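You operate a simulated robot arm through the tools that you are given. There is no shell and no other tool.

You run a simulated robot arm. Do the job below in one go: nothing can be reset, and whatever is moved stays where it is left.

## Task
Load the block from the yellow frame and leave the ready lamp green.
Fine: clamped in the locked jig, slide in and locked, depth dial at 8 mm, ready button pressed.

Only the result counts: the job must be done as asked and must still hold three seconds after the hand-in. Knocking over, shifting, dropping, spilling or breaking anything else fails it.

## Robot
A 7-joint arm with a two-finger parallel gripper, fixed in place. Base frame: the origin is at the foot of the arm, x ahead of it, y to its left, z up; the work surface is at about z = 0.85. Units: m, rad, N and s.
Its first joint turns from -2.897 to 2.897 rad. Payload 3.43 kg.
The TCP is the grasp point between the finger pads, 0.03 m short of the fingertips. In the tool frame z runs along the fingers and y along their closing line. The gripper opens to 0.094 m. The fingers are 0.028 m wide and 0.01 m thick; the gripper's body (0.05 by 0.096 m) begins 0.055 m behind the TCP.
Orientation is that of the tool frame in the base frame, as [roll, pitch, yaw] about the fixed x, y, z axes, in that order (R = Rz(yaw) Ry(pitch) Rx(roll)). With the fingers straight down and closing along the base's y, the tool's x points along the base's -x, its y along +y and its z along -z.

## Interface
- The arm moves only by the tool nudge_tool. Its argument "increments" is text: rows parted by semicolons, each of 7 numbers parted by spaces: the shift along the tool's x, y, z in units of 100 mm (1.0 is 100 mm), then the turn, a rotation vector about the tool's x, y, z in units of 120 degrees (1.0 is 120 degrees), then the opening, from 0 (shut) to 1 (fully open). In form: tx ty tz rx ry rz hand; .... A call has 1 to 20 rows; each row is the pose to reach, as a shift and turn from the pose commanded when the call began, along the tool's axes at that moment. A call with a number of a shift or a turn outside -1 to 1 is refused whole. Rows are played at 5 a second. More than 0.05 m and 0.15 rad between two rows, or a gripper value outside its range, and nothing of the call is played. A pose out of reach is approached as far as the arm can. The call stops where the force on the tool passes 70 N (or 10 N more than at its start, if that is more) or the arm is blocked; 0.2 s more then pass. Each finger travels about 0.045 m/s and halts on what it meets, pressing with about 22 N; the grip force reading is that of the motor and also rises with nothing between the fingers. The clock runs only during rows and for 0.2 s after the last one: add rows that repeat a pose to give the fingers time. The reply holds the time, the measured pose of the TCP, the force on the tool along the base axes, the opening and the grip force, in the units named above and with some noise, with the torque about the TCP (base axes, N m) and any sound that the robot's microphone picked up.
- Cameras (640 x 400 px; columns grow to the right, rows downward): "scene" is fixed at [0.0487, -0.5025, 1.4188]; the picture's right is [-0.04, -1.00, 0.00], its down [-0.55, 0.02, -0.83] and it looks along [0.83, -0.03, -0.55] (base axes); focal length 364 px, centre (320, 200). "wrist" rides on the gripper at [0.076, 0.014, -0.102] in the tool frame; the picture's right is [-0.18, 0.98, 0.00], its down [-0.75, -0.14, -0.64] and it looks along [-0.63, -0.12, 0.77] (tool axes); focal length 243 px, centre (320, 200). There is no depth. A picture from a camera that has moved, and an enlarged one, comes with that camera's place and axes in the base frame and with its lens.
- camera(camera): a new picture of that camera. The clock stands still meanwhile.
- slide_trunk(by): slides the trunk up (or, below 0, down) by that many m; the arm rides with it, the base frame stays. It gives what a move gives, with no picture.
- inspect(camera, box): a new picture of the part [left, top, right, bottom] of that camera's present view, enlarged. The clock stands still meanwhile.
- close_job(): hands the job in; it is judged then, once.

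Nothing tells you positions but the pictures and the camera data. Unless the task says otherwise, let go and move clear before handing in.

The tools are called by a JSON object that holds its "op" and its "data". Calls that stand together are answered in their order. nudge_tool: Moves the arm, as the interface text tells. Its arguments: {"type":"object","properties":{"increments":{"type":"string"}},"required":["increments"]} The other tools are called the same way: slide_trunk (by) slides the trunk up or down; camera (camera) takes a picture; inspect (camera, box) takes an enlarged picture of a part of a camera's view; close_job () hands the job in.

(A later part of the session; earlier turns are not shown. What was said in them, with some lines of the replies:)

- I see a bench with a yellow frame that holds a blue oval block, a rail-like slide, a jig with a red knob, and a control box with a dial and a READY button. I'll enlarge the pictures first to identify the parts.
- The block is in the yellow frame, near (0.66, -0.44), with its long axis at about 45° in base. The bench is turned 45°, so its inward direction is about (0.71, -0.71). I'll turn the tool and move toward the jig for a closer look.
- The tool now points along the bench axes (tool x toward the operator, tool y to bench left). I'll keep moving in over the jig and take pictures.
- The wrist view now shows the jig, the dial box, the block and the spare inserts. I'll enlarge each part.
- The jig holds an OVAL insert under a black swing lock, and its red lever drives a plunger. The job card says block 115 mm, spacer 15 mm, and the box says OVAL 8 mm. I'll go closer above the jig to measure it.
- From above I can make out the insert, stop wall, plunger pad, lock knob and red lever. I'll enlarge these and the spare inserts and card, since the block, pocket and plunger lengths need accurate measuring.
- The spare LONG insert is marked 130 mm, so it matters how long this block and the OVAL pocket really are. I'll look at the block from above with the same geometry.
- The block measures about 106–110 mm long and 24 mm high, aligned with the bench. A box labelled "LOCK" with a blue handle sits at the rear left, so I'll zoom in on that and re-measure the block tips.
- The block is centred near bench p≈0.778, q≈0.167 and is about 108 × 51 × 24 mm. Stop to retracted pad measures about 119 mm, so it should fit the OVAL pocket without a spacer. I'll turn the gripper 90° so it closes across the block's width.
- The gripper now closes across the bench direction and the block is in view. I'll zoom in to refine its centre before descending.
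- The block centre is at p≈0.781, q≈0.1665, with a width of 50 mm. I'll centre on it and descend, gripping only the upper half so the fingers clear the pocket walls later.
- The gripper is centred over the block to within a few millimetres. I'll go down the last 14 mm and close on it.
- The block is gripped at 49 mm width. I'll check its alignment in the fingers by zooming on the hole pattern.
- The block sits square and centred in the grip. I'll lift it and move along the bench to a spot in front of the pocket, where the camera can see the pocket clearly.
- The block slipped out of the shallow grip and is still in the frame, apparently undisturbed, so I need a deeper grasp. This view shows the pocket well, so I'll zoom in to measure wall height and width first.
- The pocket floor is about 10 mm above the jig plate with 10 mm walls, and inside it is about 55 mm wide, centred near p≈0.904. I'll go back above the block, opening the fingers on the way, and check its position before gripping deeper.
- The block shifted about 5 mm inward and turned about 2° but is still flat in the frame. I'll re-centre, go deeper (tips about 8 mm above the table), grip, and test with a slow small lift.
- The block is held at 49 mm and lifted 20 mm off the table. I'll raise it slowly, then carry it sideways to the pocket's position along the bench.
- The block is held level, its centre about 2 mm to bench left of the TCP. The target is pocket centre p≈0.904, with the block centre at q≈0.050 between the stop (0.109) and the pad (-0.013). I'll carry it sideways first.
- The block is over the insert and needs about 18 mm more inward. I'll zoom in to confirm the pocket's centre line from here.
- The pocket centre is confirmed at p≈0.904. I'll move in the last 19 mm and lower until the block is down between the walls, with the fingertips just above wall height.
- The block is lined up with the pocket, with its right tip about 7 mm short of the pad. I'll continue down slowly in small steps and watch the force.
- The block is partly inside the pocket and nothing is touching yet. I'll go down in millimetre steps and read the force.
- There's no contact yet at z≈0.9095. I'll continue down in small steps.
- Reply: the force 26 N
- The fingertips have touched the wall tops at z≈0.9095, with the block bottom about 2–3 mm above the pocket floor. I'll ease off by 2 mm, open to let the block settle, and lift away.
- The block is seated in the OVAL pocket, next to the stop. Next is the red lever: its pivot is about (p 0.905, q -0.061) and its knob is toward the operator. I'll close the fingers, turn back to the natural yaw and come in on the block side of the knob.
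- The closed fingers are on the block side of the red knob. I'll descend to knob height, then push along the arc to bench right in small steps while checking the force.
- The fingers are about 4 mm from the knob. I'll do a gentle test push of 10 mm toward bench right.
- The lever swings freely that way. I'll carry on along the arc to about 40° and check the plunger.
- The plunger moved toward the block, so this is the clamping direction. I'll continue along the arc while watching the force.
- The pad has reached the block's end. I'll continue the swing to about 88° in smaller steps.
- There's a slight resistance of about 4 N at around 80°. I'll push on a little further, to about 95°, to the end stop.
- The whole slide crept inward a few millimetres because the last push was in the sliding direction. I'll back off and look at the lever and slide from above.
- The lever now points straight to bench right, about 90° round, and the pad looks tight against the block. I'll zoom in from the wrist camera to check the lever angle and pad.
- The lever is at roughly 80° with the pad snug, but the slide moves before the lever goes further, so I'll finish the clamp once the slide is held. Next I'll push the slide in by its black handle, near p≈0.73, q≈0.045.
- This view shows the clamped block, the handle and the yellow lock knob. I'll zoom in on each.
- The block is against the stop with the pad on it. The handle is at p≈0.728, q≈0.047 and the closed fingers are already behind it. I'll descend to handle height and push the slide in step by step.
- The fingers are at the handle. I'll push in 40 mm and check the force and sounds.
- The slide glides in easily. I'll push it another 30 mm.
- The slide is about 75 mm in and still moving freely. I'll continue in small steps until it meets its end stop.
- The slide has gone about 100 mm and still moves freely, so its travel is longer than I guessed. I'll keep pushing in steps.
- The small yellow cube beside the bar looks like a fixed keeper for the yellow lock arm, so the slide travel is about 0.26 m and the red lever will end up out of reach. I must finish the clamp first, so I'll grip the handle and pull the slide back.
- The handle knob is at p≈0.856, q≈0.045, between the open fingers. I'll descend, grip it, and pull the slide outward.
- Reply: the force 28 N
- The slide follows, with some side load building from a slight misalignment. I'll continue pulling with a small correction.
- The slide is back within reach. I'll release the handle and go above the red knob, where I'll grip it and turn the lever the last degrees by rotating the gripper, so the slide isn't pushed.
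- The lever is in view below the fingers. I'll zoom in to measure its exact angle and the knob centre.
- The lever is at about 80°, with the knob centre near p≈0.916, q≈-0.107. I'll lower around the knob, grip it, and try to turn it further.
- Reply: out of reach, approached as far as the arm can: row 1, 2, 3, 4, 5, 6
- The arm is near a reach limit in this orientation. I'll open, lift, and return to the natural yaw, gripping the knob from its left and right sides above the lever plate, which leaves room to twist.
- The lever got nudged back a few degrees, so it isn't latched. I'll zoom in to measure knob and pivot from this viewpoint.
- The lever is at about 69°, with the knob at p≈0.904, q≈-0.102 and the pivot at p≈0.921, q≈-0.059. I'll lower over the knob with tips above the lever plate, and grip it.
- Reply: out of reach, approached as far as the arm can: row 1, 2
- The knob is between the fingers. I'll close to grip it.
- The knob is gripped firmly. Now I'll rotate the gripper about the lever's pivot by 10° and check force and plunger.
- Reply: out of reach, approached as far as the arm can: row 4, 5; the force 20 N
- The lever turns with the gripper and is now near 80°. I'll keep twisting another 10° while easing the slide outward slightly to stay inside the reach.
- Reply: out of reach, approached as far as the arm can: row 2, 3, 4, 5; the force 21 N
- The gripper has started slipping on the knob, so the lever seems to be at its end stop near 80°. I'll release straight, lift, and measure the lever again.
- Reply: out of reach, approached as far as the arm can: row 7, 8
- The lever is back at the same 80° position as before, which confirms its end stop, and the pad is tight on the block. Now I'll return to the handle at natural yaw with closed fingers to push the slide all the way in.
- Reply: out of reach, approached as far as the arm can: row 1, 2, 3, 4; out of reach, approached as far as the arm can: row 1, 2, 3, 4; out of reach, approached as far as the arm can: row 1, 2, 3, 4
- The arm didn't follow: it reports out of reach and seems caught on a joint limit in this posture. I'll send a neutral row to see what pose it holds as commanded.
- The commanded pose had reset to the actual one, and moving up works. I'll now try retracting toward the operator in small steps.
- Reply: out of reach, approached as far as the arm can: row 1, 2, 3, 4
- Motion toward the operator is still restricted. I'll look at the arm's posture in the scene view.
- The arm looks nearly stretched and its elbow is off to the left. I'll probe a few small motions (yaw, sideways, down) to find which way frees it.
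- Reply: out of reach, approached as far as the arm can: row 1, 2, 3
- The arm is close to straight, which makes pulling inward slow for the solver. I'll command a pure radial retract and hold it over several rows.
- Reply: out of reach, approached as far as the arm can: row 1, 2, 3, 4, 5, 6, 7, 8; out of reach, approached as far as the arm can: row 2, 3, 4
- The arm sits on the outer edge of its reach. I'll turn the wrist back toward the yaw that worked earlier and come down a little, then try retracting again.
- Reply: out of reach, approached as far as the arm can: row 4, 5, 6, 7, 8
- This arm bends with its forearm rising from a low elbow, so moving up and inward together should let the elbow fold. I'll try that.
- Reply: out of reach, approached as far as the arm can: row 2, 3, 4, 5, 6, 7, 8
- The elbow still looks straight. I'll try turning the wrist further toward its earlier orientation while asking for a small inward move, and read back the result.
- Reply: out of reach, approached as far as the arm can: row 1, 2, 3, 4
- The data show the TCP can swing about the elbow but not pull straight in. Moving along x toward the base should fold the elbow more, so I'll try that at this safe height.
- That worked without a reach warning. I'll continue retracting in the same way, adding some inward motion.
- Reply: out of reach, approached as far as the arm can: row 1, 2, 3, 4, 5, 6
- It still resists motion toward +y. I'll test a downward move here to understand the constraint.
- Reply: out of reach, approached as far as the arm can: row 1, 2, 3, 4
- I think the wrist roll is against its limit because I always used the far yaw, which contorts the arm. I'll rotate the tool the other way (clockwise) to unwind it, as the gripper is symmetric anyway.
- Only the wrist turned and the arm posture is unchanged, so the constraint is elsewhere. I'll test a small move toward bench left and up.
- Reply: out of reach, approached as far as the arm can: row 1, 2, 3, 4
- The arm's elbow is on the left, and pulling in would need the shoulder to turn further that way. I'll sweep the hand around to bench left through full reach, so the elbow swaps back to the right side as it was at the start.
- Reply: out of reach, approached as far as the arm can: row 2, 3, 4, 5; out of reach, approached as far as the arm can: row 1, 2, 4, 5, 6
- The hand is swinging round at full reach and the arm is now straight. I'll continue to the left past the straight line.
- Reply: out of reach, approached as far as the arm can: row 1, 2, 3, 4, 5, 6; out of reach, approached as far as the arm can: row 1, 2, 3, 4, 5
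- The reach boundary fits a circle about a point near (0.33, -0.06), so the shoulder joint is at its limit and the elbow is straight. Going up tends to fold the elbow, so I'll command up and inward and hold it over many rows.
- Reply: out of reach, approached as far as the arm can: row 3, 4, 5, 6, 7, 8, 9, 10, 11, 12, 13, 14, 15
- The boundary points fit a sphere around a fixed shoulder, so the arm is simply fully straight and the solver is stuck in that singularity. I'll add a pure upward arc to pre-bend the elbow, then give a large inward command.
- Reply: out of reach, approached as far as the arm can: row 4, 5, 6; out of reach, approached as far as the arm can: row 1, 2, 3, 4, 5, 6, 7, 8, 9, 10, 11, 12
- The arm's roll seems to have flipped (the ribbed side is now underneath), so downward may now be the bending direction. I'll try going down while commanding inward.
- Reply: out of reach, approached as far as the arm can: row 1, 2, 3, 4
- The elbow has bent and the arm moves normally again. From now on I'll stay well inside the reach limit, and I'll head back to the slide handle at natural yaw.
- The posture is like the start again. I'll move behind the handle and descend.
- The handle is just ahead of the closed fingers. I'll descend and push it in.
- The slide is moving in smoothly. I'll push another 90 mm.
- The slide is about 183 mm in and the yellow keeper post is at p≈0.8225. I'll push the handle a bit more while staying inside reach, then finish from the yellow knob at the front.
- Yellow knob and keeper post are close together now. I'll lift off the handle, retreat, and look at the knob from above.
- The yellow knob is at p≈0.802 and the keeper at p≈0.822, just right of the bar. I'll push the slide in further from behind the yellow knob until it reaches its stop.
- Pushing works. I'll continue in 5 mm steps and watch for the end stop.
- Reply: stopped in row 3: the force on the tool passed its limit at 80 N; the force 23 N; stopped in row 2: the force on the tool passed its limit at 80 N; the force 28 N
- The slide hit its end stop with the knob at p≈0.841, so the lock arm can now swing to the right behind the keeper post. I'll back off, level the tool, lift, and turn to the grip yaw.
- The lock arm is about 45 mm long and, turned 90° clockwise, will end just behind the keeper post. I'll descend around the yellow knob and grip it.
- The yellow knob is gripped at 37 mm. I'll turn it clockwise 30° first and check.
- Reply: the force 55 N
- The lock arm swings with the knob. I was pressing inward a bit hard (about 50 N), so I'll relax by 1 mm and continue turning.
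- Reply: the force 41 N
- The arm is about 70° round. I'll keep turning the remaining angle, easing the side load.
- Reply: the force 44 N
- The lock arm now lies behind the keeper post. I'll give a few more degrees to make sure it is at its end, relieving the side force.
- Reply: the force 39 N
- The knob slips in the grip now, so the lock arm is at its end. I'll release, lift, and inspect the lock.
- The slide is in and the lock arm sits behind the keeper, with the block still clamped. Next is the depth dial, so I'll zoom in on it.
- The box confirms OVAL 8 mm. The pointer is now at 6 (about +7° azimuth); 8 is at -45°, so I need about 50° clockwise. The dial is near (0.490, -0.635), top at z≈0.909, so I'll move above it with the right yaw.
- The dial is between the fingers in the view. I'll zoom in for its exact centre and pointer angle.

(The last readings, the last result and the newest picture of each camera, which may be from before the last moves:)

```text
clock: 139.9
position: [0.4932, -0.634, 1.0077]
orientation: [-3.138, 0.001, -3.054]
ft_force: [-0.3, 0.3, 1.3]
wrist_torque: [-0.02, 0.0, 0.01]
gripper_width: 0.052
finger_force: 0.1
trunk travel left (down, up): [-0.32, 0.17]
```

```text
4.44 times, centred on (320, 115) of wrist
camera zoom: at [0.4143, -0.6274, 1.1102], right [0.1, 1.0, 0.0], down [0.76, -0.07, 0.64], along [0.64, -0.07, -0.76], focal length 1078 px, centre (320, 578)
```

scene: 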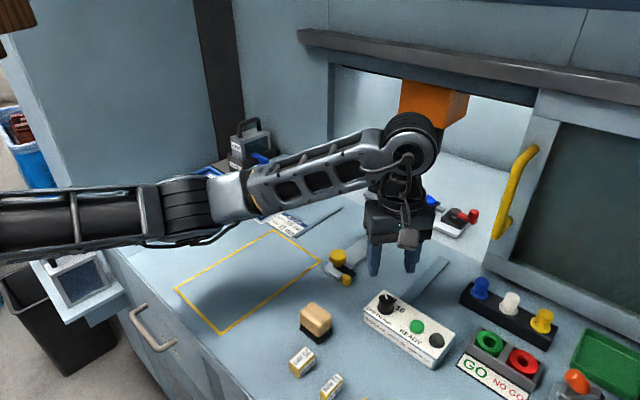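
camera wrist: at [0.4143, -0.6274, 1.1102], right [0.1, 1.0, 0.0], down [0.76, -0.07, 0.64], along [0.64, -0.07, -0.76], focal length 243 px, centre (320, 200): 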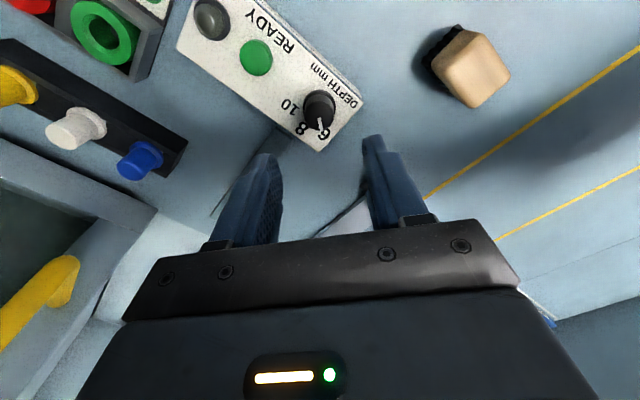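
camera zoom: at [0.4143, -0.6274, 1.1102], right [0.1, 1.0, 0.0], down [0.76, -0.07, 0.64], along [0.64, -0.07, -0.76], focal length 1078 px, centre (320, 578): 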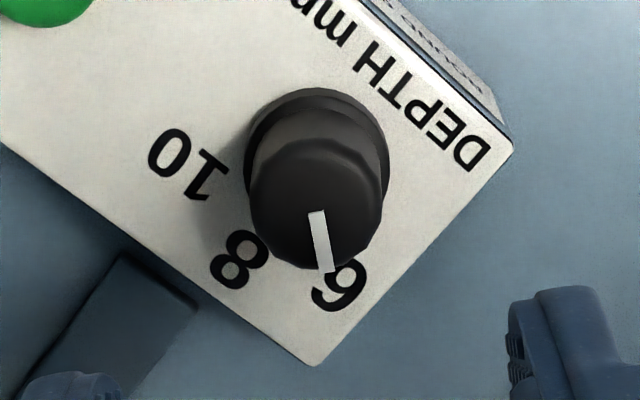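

The dial centre is (0.4885, -0.635) and the pointer is on 6, about 47° counter-clockwise of the 8 mark. I'll descend and grip the dial.

{"op": "nudge_tool", "data": {"increments": "0.048 -0.006 0.3 0 0 0 0.55; 0.048 -0.006 0.6 0 0 0 0.55; 0.048 -0.006 0.85 0 0 0 0.55; 0.048 -0.006 0.85 0 0 0 0.4; 0.048 -0.006 0.85 0 0 0 0.25; 0.048 -0.006 0.85 0 0 0 0.15; 0.048 -0.006 0.85 0 0 0 0.15; 0.048 -0.006 0.85 0 0 0 0.15"}}

{"op": "inspect", "data": {"camera": "wrist", "box": [240, 70, 400, 230]}}

{"op": "inspect", "data": {"camera": "scene", "box": [350, 260, 450, 350]}}

```text
clock: 141.7
position: [0.4878, -0.6366, 0.9214]
orientation: [3.14, 0.001, -3.056]
ft_force: [-6.4, 33.6, 1.8]
wrist_torque: [0.78, 0.24, 0.17]
gripper_width: 0.0283
finger_force: 45.3
trunk travel left (down, up): [-0.32, 0.17]
```

```text
2.50 times, centred on (320, 150) of wrist
camera zoom: at [0.4092, -0.6294, 1.025], right [0.1, 1.0, 0.0], down [0.76, -0.08, 0.64], along [0.64, -0.06, -0.77], focal length 606 px, centre (320, 325)
```

zoom: 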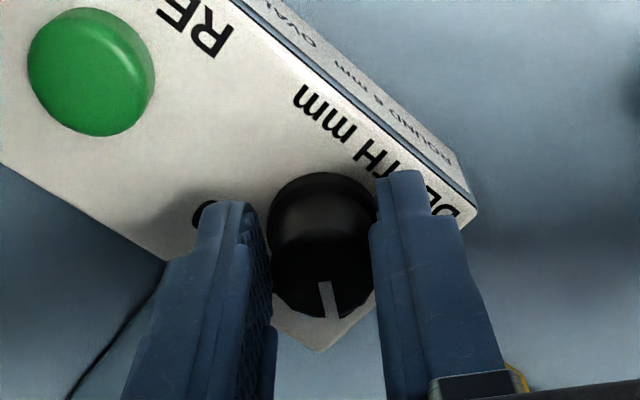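

```text
4.44 times, centred on (400, 305) of scene
camera zoom: at [0.0487, -0.5025, 1.4188], right [-0.04, -1.0, 0.0], down [-0.55, 0.02, -0.83], along [0.83, -0.03, -0.55], focal length 1619 px, centre (-36, -267)
```

zoom: 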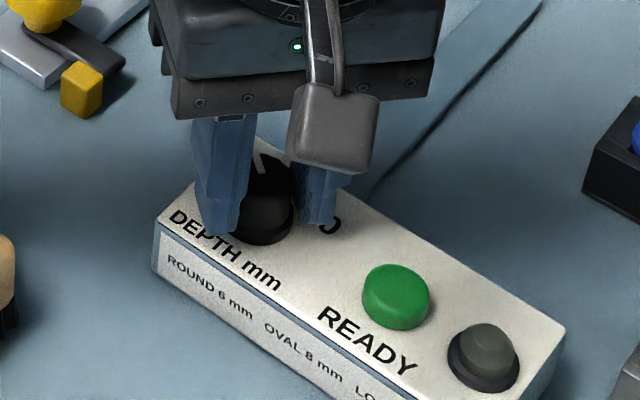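

The dial is gripped with about 34 N of side load, so I'll ease 1 mm toward +y. Then I'll rotate about 24° clockwise and check.

{"op": "nudge_tool", "data": {"increments": "0 0.012 0 0 0 0 0.15; 0 0.012 0 0 0 0.05 0.15; 0 0.012 0 0 0 0.1 0.15; 0 0.012 0 0 0 0.15 0.15; 0 0.012 0 0 0 0.2 0.15; 0 0.012 0 0 0 0.2 0.15"}}

{"op": "inspect", "data": {"camera": "wrist", "box": [240, 70, 400, 230]}}

```text
clock: 143.1
position: [0.4885, -0.6339, 0.9227]
orientation: [3.14, 0.007, 2.806]
ft_force: [5.2, 29.4, 11.9]
wrist_torque: [0.79, -0.65, 0.18]
gripper_width: 0.0282
finger_force: 45.1
trunk travel left (down, up): [-0.32, 0.17]
```

```text
2.50 times, centred on (320, 150) of wrist
camera zoom: at [0.419, -0.5962, 1.0248], right [0.5, 0.87, 0.0], down [0.66, -0.38, 0.65], along [0.56, -0.32, -0.76], focal length 606 px, centre (320, 325)
```

zoom: 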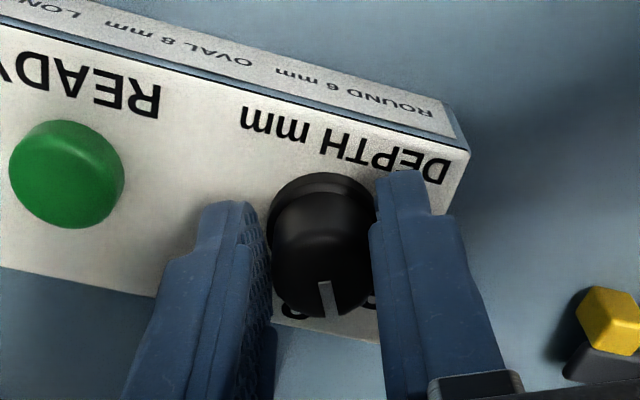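

The dial turns with the gripper and the pointer is now midway between 6 and 8. I'll turn another 24° to reach 8, easing the side load.

{"op": "nudge_tool", "data": {"increments": "0.004 0.011 0 0 0 0.03 0.15; 0.004 0.011 0 0 0 0.08 0.15; 0.004 0.011 0 0 0 0.13 0.15; 0.004 0.011 0 0 0 0.18 0.15; 0.004 0.011 0 0 0 0.2 0.15; 0.004 0.011 0 0 0 0.2 0.15"}}

{"op": "inspect", "data": {"camera": "wrist", "box": [240, 70, 400, 230]}}

```text
clock: 144.5
position: [0.4881, -0.6327, 0.9218]
orientation: [3.137, 0.001, 2.394]
ft_force: [19.0, 47.9, 17.1]
wrist_torque: [0.78, -1.23, 0.24]
gripper_width: 0.0282
finger_force: 44.8
trunk travel left (down, up): [-0.32, 0.17]
```

```text
2.50 times, centred on (320, 150) of wrist
camera zoom: at [0.4414, -0.5712, 1.0251], right [0.8, 0.59, 0.01], down [0.45, -0.62, 0.64], along [0.38, -0.51, -0.77], focal length 606 px, centre (320, 325)
```

zoom: 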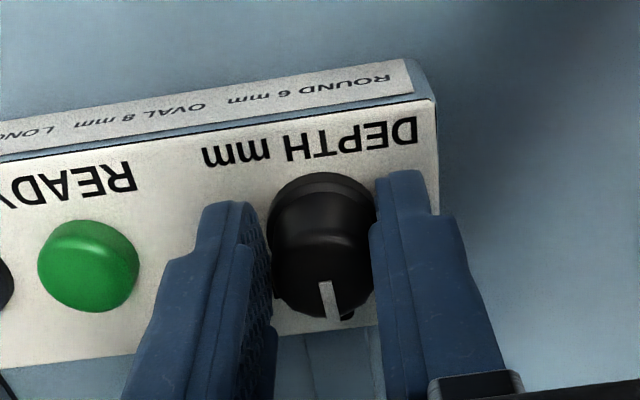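

The dial should be near 8 now. I'll release it, lift, and read the pointer.

{"op": "nudge_tool", "data": {"increments": "0 0 0 0 0 0 0.35; 0 0 0 0 0 0 0.45; 0 0 0 0 0 0 0.5; 0 0 -0.3 0 0 0 0.5; 0 0 -0.6 0 0 0 0.5; 0 0 -0.9 0 0 0 0.5; 0 0 -0.9 0 0 0 0.5"}}

{"op": "inspect", "data": {"camera": "wrist", "box": [250, 60, 390, 180]}}

{"op": "inspect", "data": {"camera": "scene", "box": [355, 285, 455, 365]}}

```text
clock: 146.1
position: [0.4861, -0.6331, 1.0114]
orientation: [-3.141, 0.004, 2.389]
ft_force: [-0.1, 0.7, -0.2]
wrist_torque: [-0.01, -0.01, 0.03]
gripper_width: 0.0469
finger_force: 0.0
trunk travel left (down, up): [-0.32, 0.17]
```

```text
3.33 times, centred on (320, 120) of wrist
camera zoom: at [0.4381, -0.5717, 1.1137], right [0.81, 0.59, 0.0], down [0.45, -0.62, 0.65], along [0.38, -0.52, -0.76], focal length 809 px, centre (320, 467)
```

zoom: 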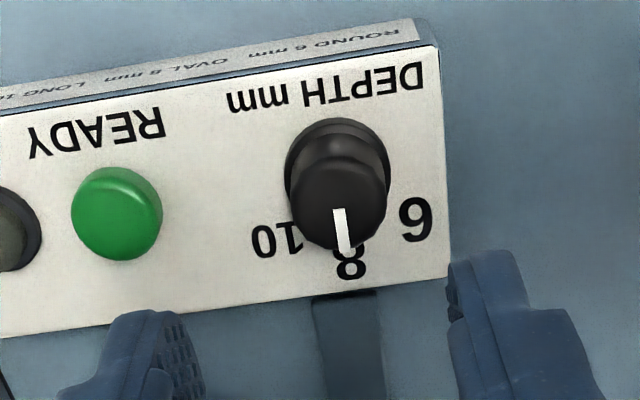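

```text
5.00 times, centred on (405, 325) of scene
camera zoom: at [0.0487, -0.5025, 1.4188], right [-0.04, -1.0, 0.0], down [-0.55, 0.02, -0.83], along [0.83, -0.03, -0.55], focal length 1821 px, centre (-105, -425)
```

zoom: 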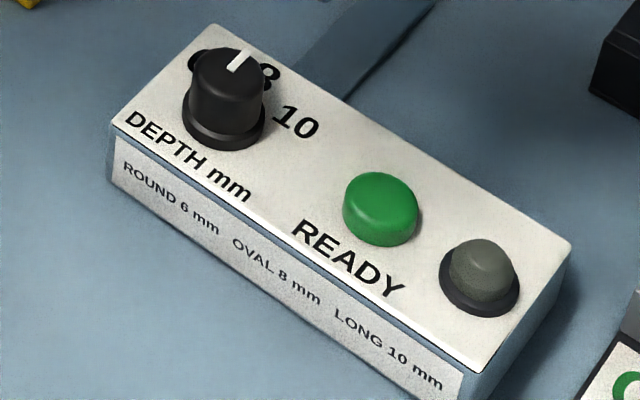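

The pointer matches the 8 mark within about 1° and the box hasn't moved. Next is the green READY button near (0.4445, -0.677), so I'll close the fingers and go above it.

{"op": "nudge_tool", "data": {"increments": "0 -0.2 0 0 0 0 0.2; 0 -0.4 0 0 0 0 0; 0 -0.605 0 0 0 0 0; 0 -0.605 0 0 0 0 0; 0 -0.605 0 0 0 0 0"}}

{"op": "camera", "data": {"camera": "wrist"}}

{"op": "inspect", "data": {"camera": "scene", "box": [355, 245, 475, 365]}}

```text
clock: 147.3
position: [0.4461, -0.6787, 1.0115]
orientation: [-3.142, 0.003, 2.389]
ft_force: [-0.7, 0.1, -0.5]
wrist_torque: [0.05, 0.0, 0.04]
gripper_width: 0.0
finger_force: 21.7
trunk travel left (down, up): [-0.32, 0.17]
```

```text
taken
camera wrist: at [0.3981, -0.6173, 1.1146], right [0.81, 0.59, 0.0], down [0.45, -0.62, 0.65], along [0.38, -0.52, -0.76], focal length 243 px, centre (320, 200)
```

wrist: 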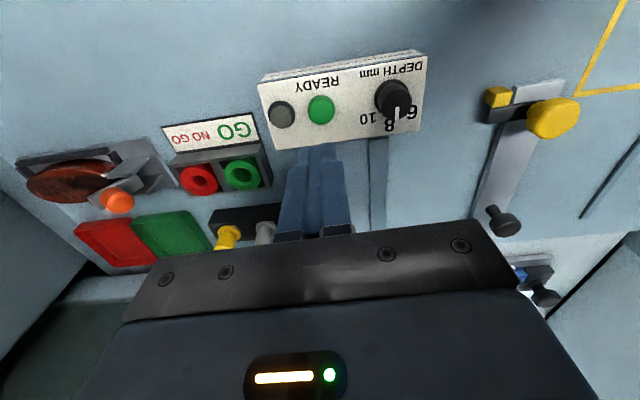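

```text
3.33 times, centred on (415, 305) of scene
camera zoom: at [0.0487, -0.5025, 1.4188], right [-0.04, -1.0, 0.0], down [-0.55, 0.02, -0.83], along [0.83, -0.03, -0.55], focal length 1214 px, centre (3, -150)
```

zoom: 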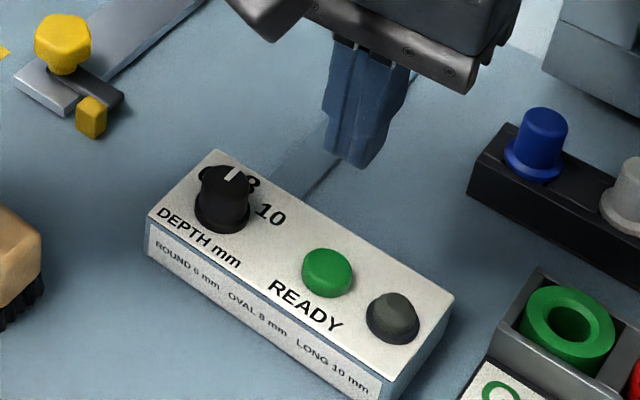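

The TCP is directly over the green button. I'll descend and press it gently in small steps.

{"op": "nudge_tool", "data": {"increments": "0.01 -0.01 0.3 0 0 0 0; 0.01 -0.01 0.6 0 0 0 0; 0.01 -0.01 0.77 0 0 0 0; 0.01 -0.01 0.77 0 0 0 0"}}

{"op": "nudge_tool", "data": {"increments": "0 0 0.03 0 0 0 0; 0 0 0.06 0 0 0 0; 0 0 0.06 0 0 0 0"}}

{"op": "nudge_tool", "data": {"increments": "0 0 0.02 0 0 0 0; 0 0 0.04 0 0 0 0; 0 0 0.04 0 0 0 0"}}

{"op": "inspect", "data": {"camera": "scene", "box": [355, 265, 475, 365]}}

```text
clock: 148.3
position: [0.4425, -0.6793, 0.9339]
orientation: [-3.14, 0.005, 2.389]
ft_force: [-1.0, 0.0, -0.6]
wrist_torque: [-0.01, 0.03, 0.01]
gripper_width: 0.0002
finger_force: 22.5
trunk travel left (down, up): [-0.32, 0.17]
```

```text
clock: 149.1
position: [0.4436, -0.6794, 0.9274]
orientation: [3.141, 0.005, 2.39]
ft_force: [0.0, -0.5, 0.5]
wrist_torque: [0.0, 0.01, 0.01]
gripper_width: 0.0
finger_force: 21.8
trunk travel left (down, up): [-0.32, 0.17]
```

```text
clock: 149.9
position: [0.4424, -0.6784, 0.9239]
orientation: [-3.141, 0.006, 2.39]
ft_force: [-0.1, -0.5, 0.6]
wrist_torque: [-0.03, 0.01, 0.01]
gripper_width: 0.0
finger_force: 22.2
trunk travel left (down, up): [-0.32, 0.17]
```

```text
4.00 times, centred on (415, 315) of scene
camera zoom: at [0.0487, -0.5025, 1.4188], right [-0.04, -1.0, 0.0], down [-0.55, 0.02, -0.83], along [0.83, -0.03, -0.55], focal length 1457 px, centre (-60, -260)
```

zoom: 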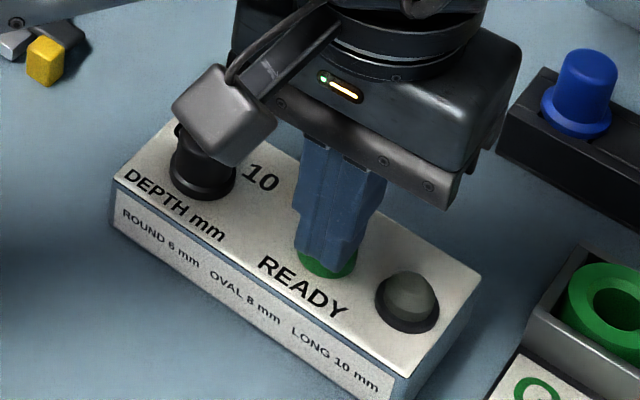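

The tips are just about at the button with no force yet. I'll press further in 2 mm steps.

{"op": "nudge_tool", "data": {"increments": "0 0 0.02 0 0 0 0; 0 0 0.04 0 0 0 0; 0 0 0.04 0 0 0 0"}}

{"op": "nudge_tool", "data": {"increments": "0 0 0.02 0 0 0 0; 0 0 0.03 0 0 0 0; 0 0 0.03 0 0 0 0"}}

{"op": "inspect", "data": {"camera": "scene", "box": [355, 265, 475, 365]}}

```text
clock: 150.7
position: [0.4427, -0.6793, 0.9197]
orientation: [-3.14, 0.006, 2.391]
ft_force: [0.8, -1.3, 3.0]
wrist_torque: [-0.01, -0.02, 0.07]
gripper_width: 0.0
finger_force: 21.6
trunk travel left (down, up): [-0.32, 0.17]
heard: click
```

```text
clock: 151.5
position: [0.4424, -0.6787, 0.919]
orientation: [-3.14, 0.006, 2.391]
ft_force: [4.2, -0.7, 18.1]
wrist_torque: [-0.06, -0.21, 0.03]
gripper_width: 0.0
finger_force: 21.6
trunk travel left (down, up): [-0.32, 0.17]
```

```text
4.00 times, centred on (415, 315) of scene
camera zoom: at [0.0487, -0.5025, 1.4188], right [-0.04, -1.0, 0.0], down [-0.55, 0.02, -0.83], along [0.83, -0.03, -0.55], focal length 1457 px, centre (-60, -260)
```

zoom: 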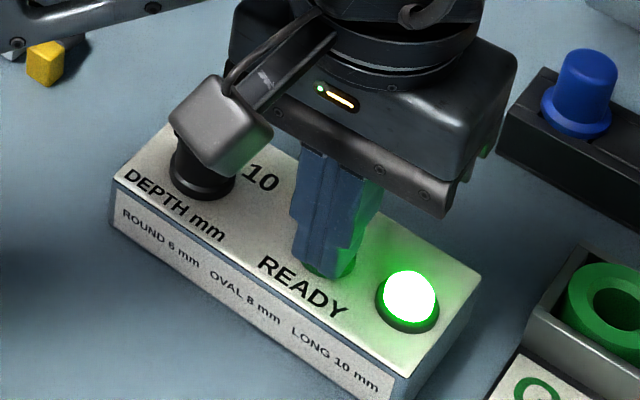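

There was a click and the ready lamp lit green. I'll lift straight up and confirm it stays green.

{"op": "nudge_tool", "data": {"increments": "0 0 -0.1 0 0 0 0; 0 0 -0.4 0 0 0 0; 0 0 -0.8 0 0 0 0; 0 0 -1.0 0 0 0 0; 0 0 -1.0 0 0 0 0"}}

{"op": "nudge_tool", "data": {"increments": "0.2 0.2 -0.3 0 0 0 0; 0.4 0.4 -0.5 0 0 0 0; 0.5 0.6 -0.7 0 0 0 0; 0.5 0.6 -0.7 0 0 0 0; 0.5 0.6 -0.7 0 0 0 0; 0.5 0.6 -0.7 0 0 0 0"}}

{"op": "camera", "data": {"camera": "scene"}}

{"op": "inspect", "data": {"camera": "scene", "box": [310, 180, 480, 360]}}

{"op": "inspect", "data": {"camera": "scene", "box": [340, 260, 480, 370]}}

```text
clock: 152.7
position: [0.4423, -0.6795, 1.0163]
orientation: [-3.14, 0.004, 2.391]
ft_force: [0.1, -0.2, -0.7]
wrist_torque: [0.02, 0.02, 0.02]
gripper_width: 0.0001
finger_force: 22.3
trunk travel left (down, up): [-0.32, 0.17]
```

```text
clock: 154.1
position: [0.4489, -0.6019, 1.0884]
orientation: [-3.139, 0.005, 2.389]
ft_force: [0.2, -0.9, -0.8]
wrist_torque: [-0.02, -0.02, -0.05]
gripper_width: 0.0
finger_force: 22.3
trunk travel left (down, up): [-0.32, 0.17]
```

```text
taken
```

scene: 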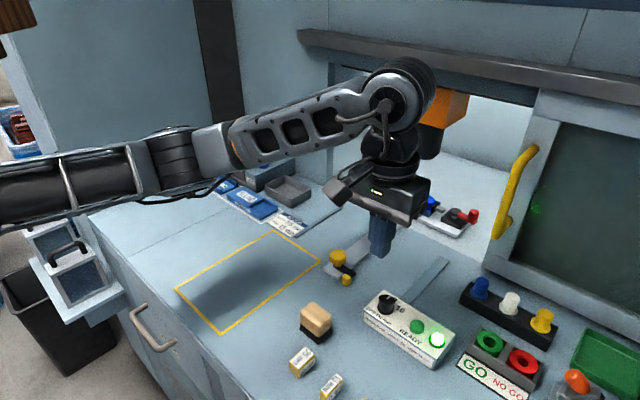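

```text
2.22 times, centred on (395, 270) of scene
camera zoom: at [0.0487, -0.5025, 1.4188], right [-0.04, -1.0, 0.0], down [-0.55, 0.02, -0.83], along [0.83, -0.03, -0.55], focal length 809 px, centre (153, 44)
```

zoom: 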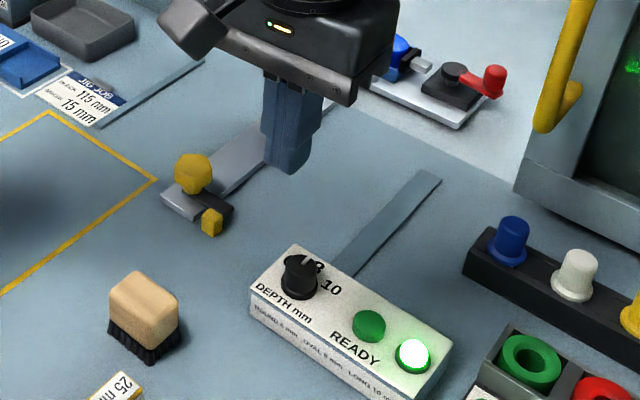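

```text
3.64 times, centred on (410, 315) of scene
camera zoom: at [0.0487, -0.5025, 1.4188], right [-0.04, -1.0, 0.0], down [-0.55, 0.02, -0.83], along [0.83, -0.03, -0.55], focal length 1324 px, centre (-7, -218)
```

zoom: 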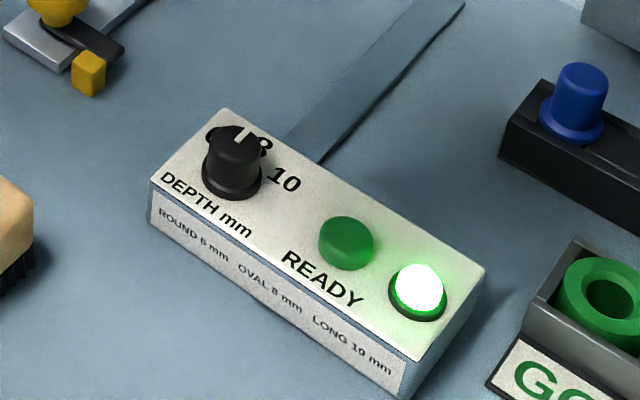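

The lamp stays green with the hand clear. I'll move the arm aside for a last look at the clamped jig and the rest of the bench before handing in.

{"op": "nudge_tool", "data": {"increments": "0.1 0.25 -0.1 0 0 0 0; 0.2 0.5 -0.2 0 0 0 0; 0.3 0.75 -0.3 0 0 0 0; 0.4 1.0 -0.4 0 0 0 0; 0.4 1.0 -0.4 0 0 0 0"}}

{"op": "camera", "data": {"camera": "scene"}}

{"op": "inspect", "data": {"camera": "scene", "box": [350, 160, 490, 260]}}

{"op": "camera", "data": {"camera": "wrist"}}

```text
clock: 155.3
position: [0.4869, -0.4995, 1.1284]
orientation: [-3.142, 0.003, 2.388]
ft_force: [0.4, -0.5, 0.8]
wrist_torque: [0.02, -0.01, 0.01]
gripper_width: 0.0
finger_force: 21.8
trunk travel left (down, up): [-0.32, 0.17]
```

```text
taken
```

scene: 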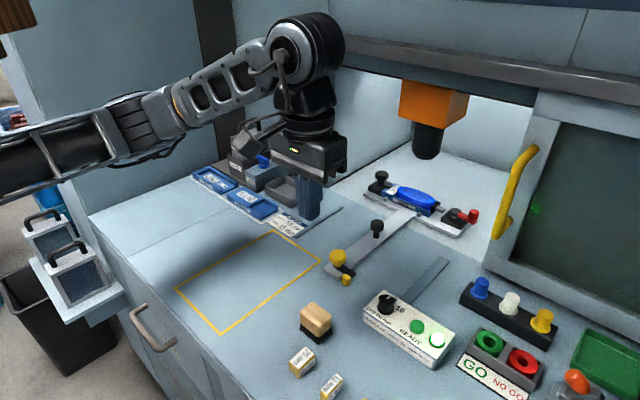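

```text
4.00 times, centred on (420, 210) of scene
camera zoom: at [0.0487, -0.5025, 1.4188], right [-0.04, -1.0, 0.0], down [-0.55, 0.02, -0.83], along [0.83, -0.03, -0.55], focal length 1457 px, centre (-80, 160)
```

zoom: 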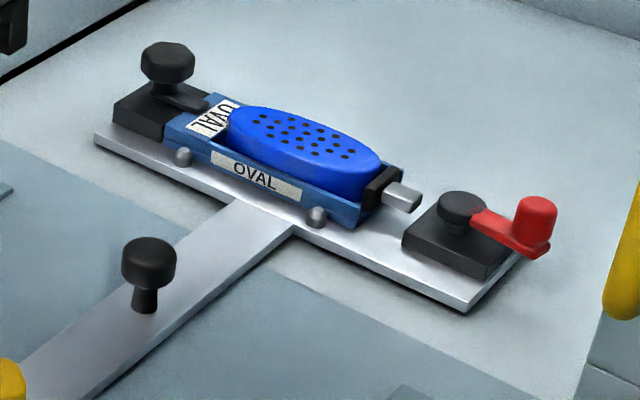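

```text
taken
camera wrist: at [0.4399, -0.4378, 1.2316], right [0.81, 0.59, 0.0], down [0.45, -0.62, 0.65], along [0.38, -0.52, -0.76], focal length 243 px, centre (320, 200)
```

wrist: 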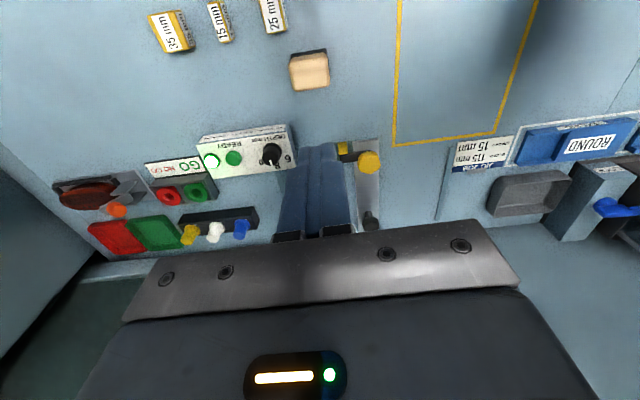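

The block is clamped in the OVAL jig, the jig lock is over the insert, and the slide is in with its lock arm behind the keeper. The dial points to 8, the lamp is green and the hand is clear. Nothing else on the bench looks moved, so I'm handing in.

{"op": "close_job", "data": {}}

```text
The job is handed in.
```

I loaded the block from the yellow frame and handed the job in with the ready lamp green. The hand-in gave no verdict, so this is what I could see just before it:

- **Block:** it sits in the OVAL insert with the clamp pad against its end. The red lever is at its end stop, about 80° round. I used no spacer, because the block filled the pocket.
- **Jig lock:** the black lock arm is over the insert. It already looked locked at the start and I did not touch it.
- **Slide:** it is pushed in to its end stop. The yellow lock arm is turned behind the small yellow post beside the bar, which I took to be its keeper.
- **Depth dial:** it points at 8, to within about a degree by my measurement.
- **Ready button:** it clicked when pressed. The lamp went green and was still green about four seconds later, with the hand clear.

- **First grip:** the block slipped out on the first lift and stayed on the table, shifted about 5 mm inside the frame. A deeper grip held.
- **Slide position:** I pushed the slide partly in, then drew it back to finish the clamp while the lever was in reach.

In the last pictures nothing else on the bench looked moved or knocked over.
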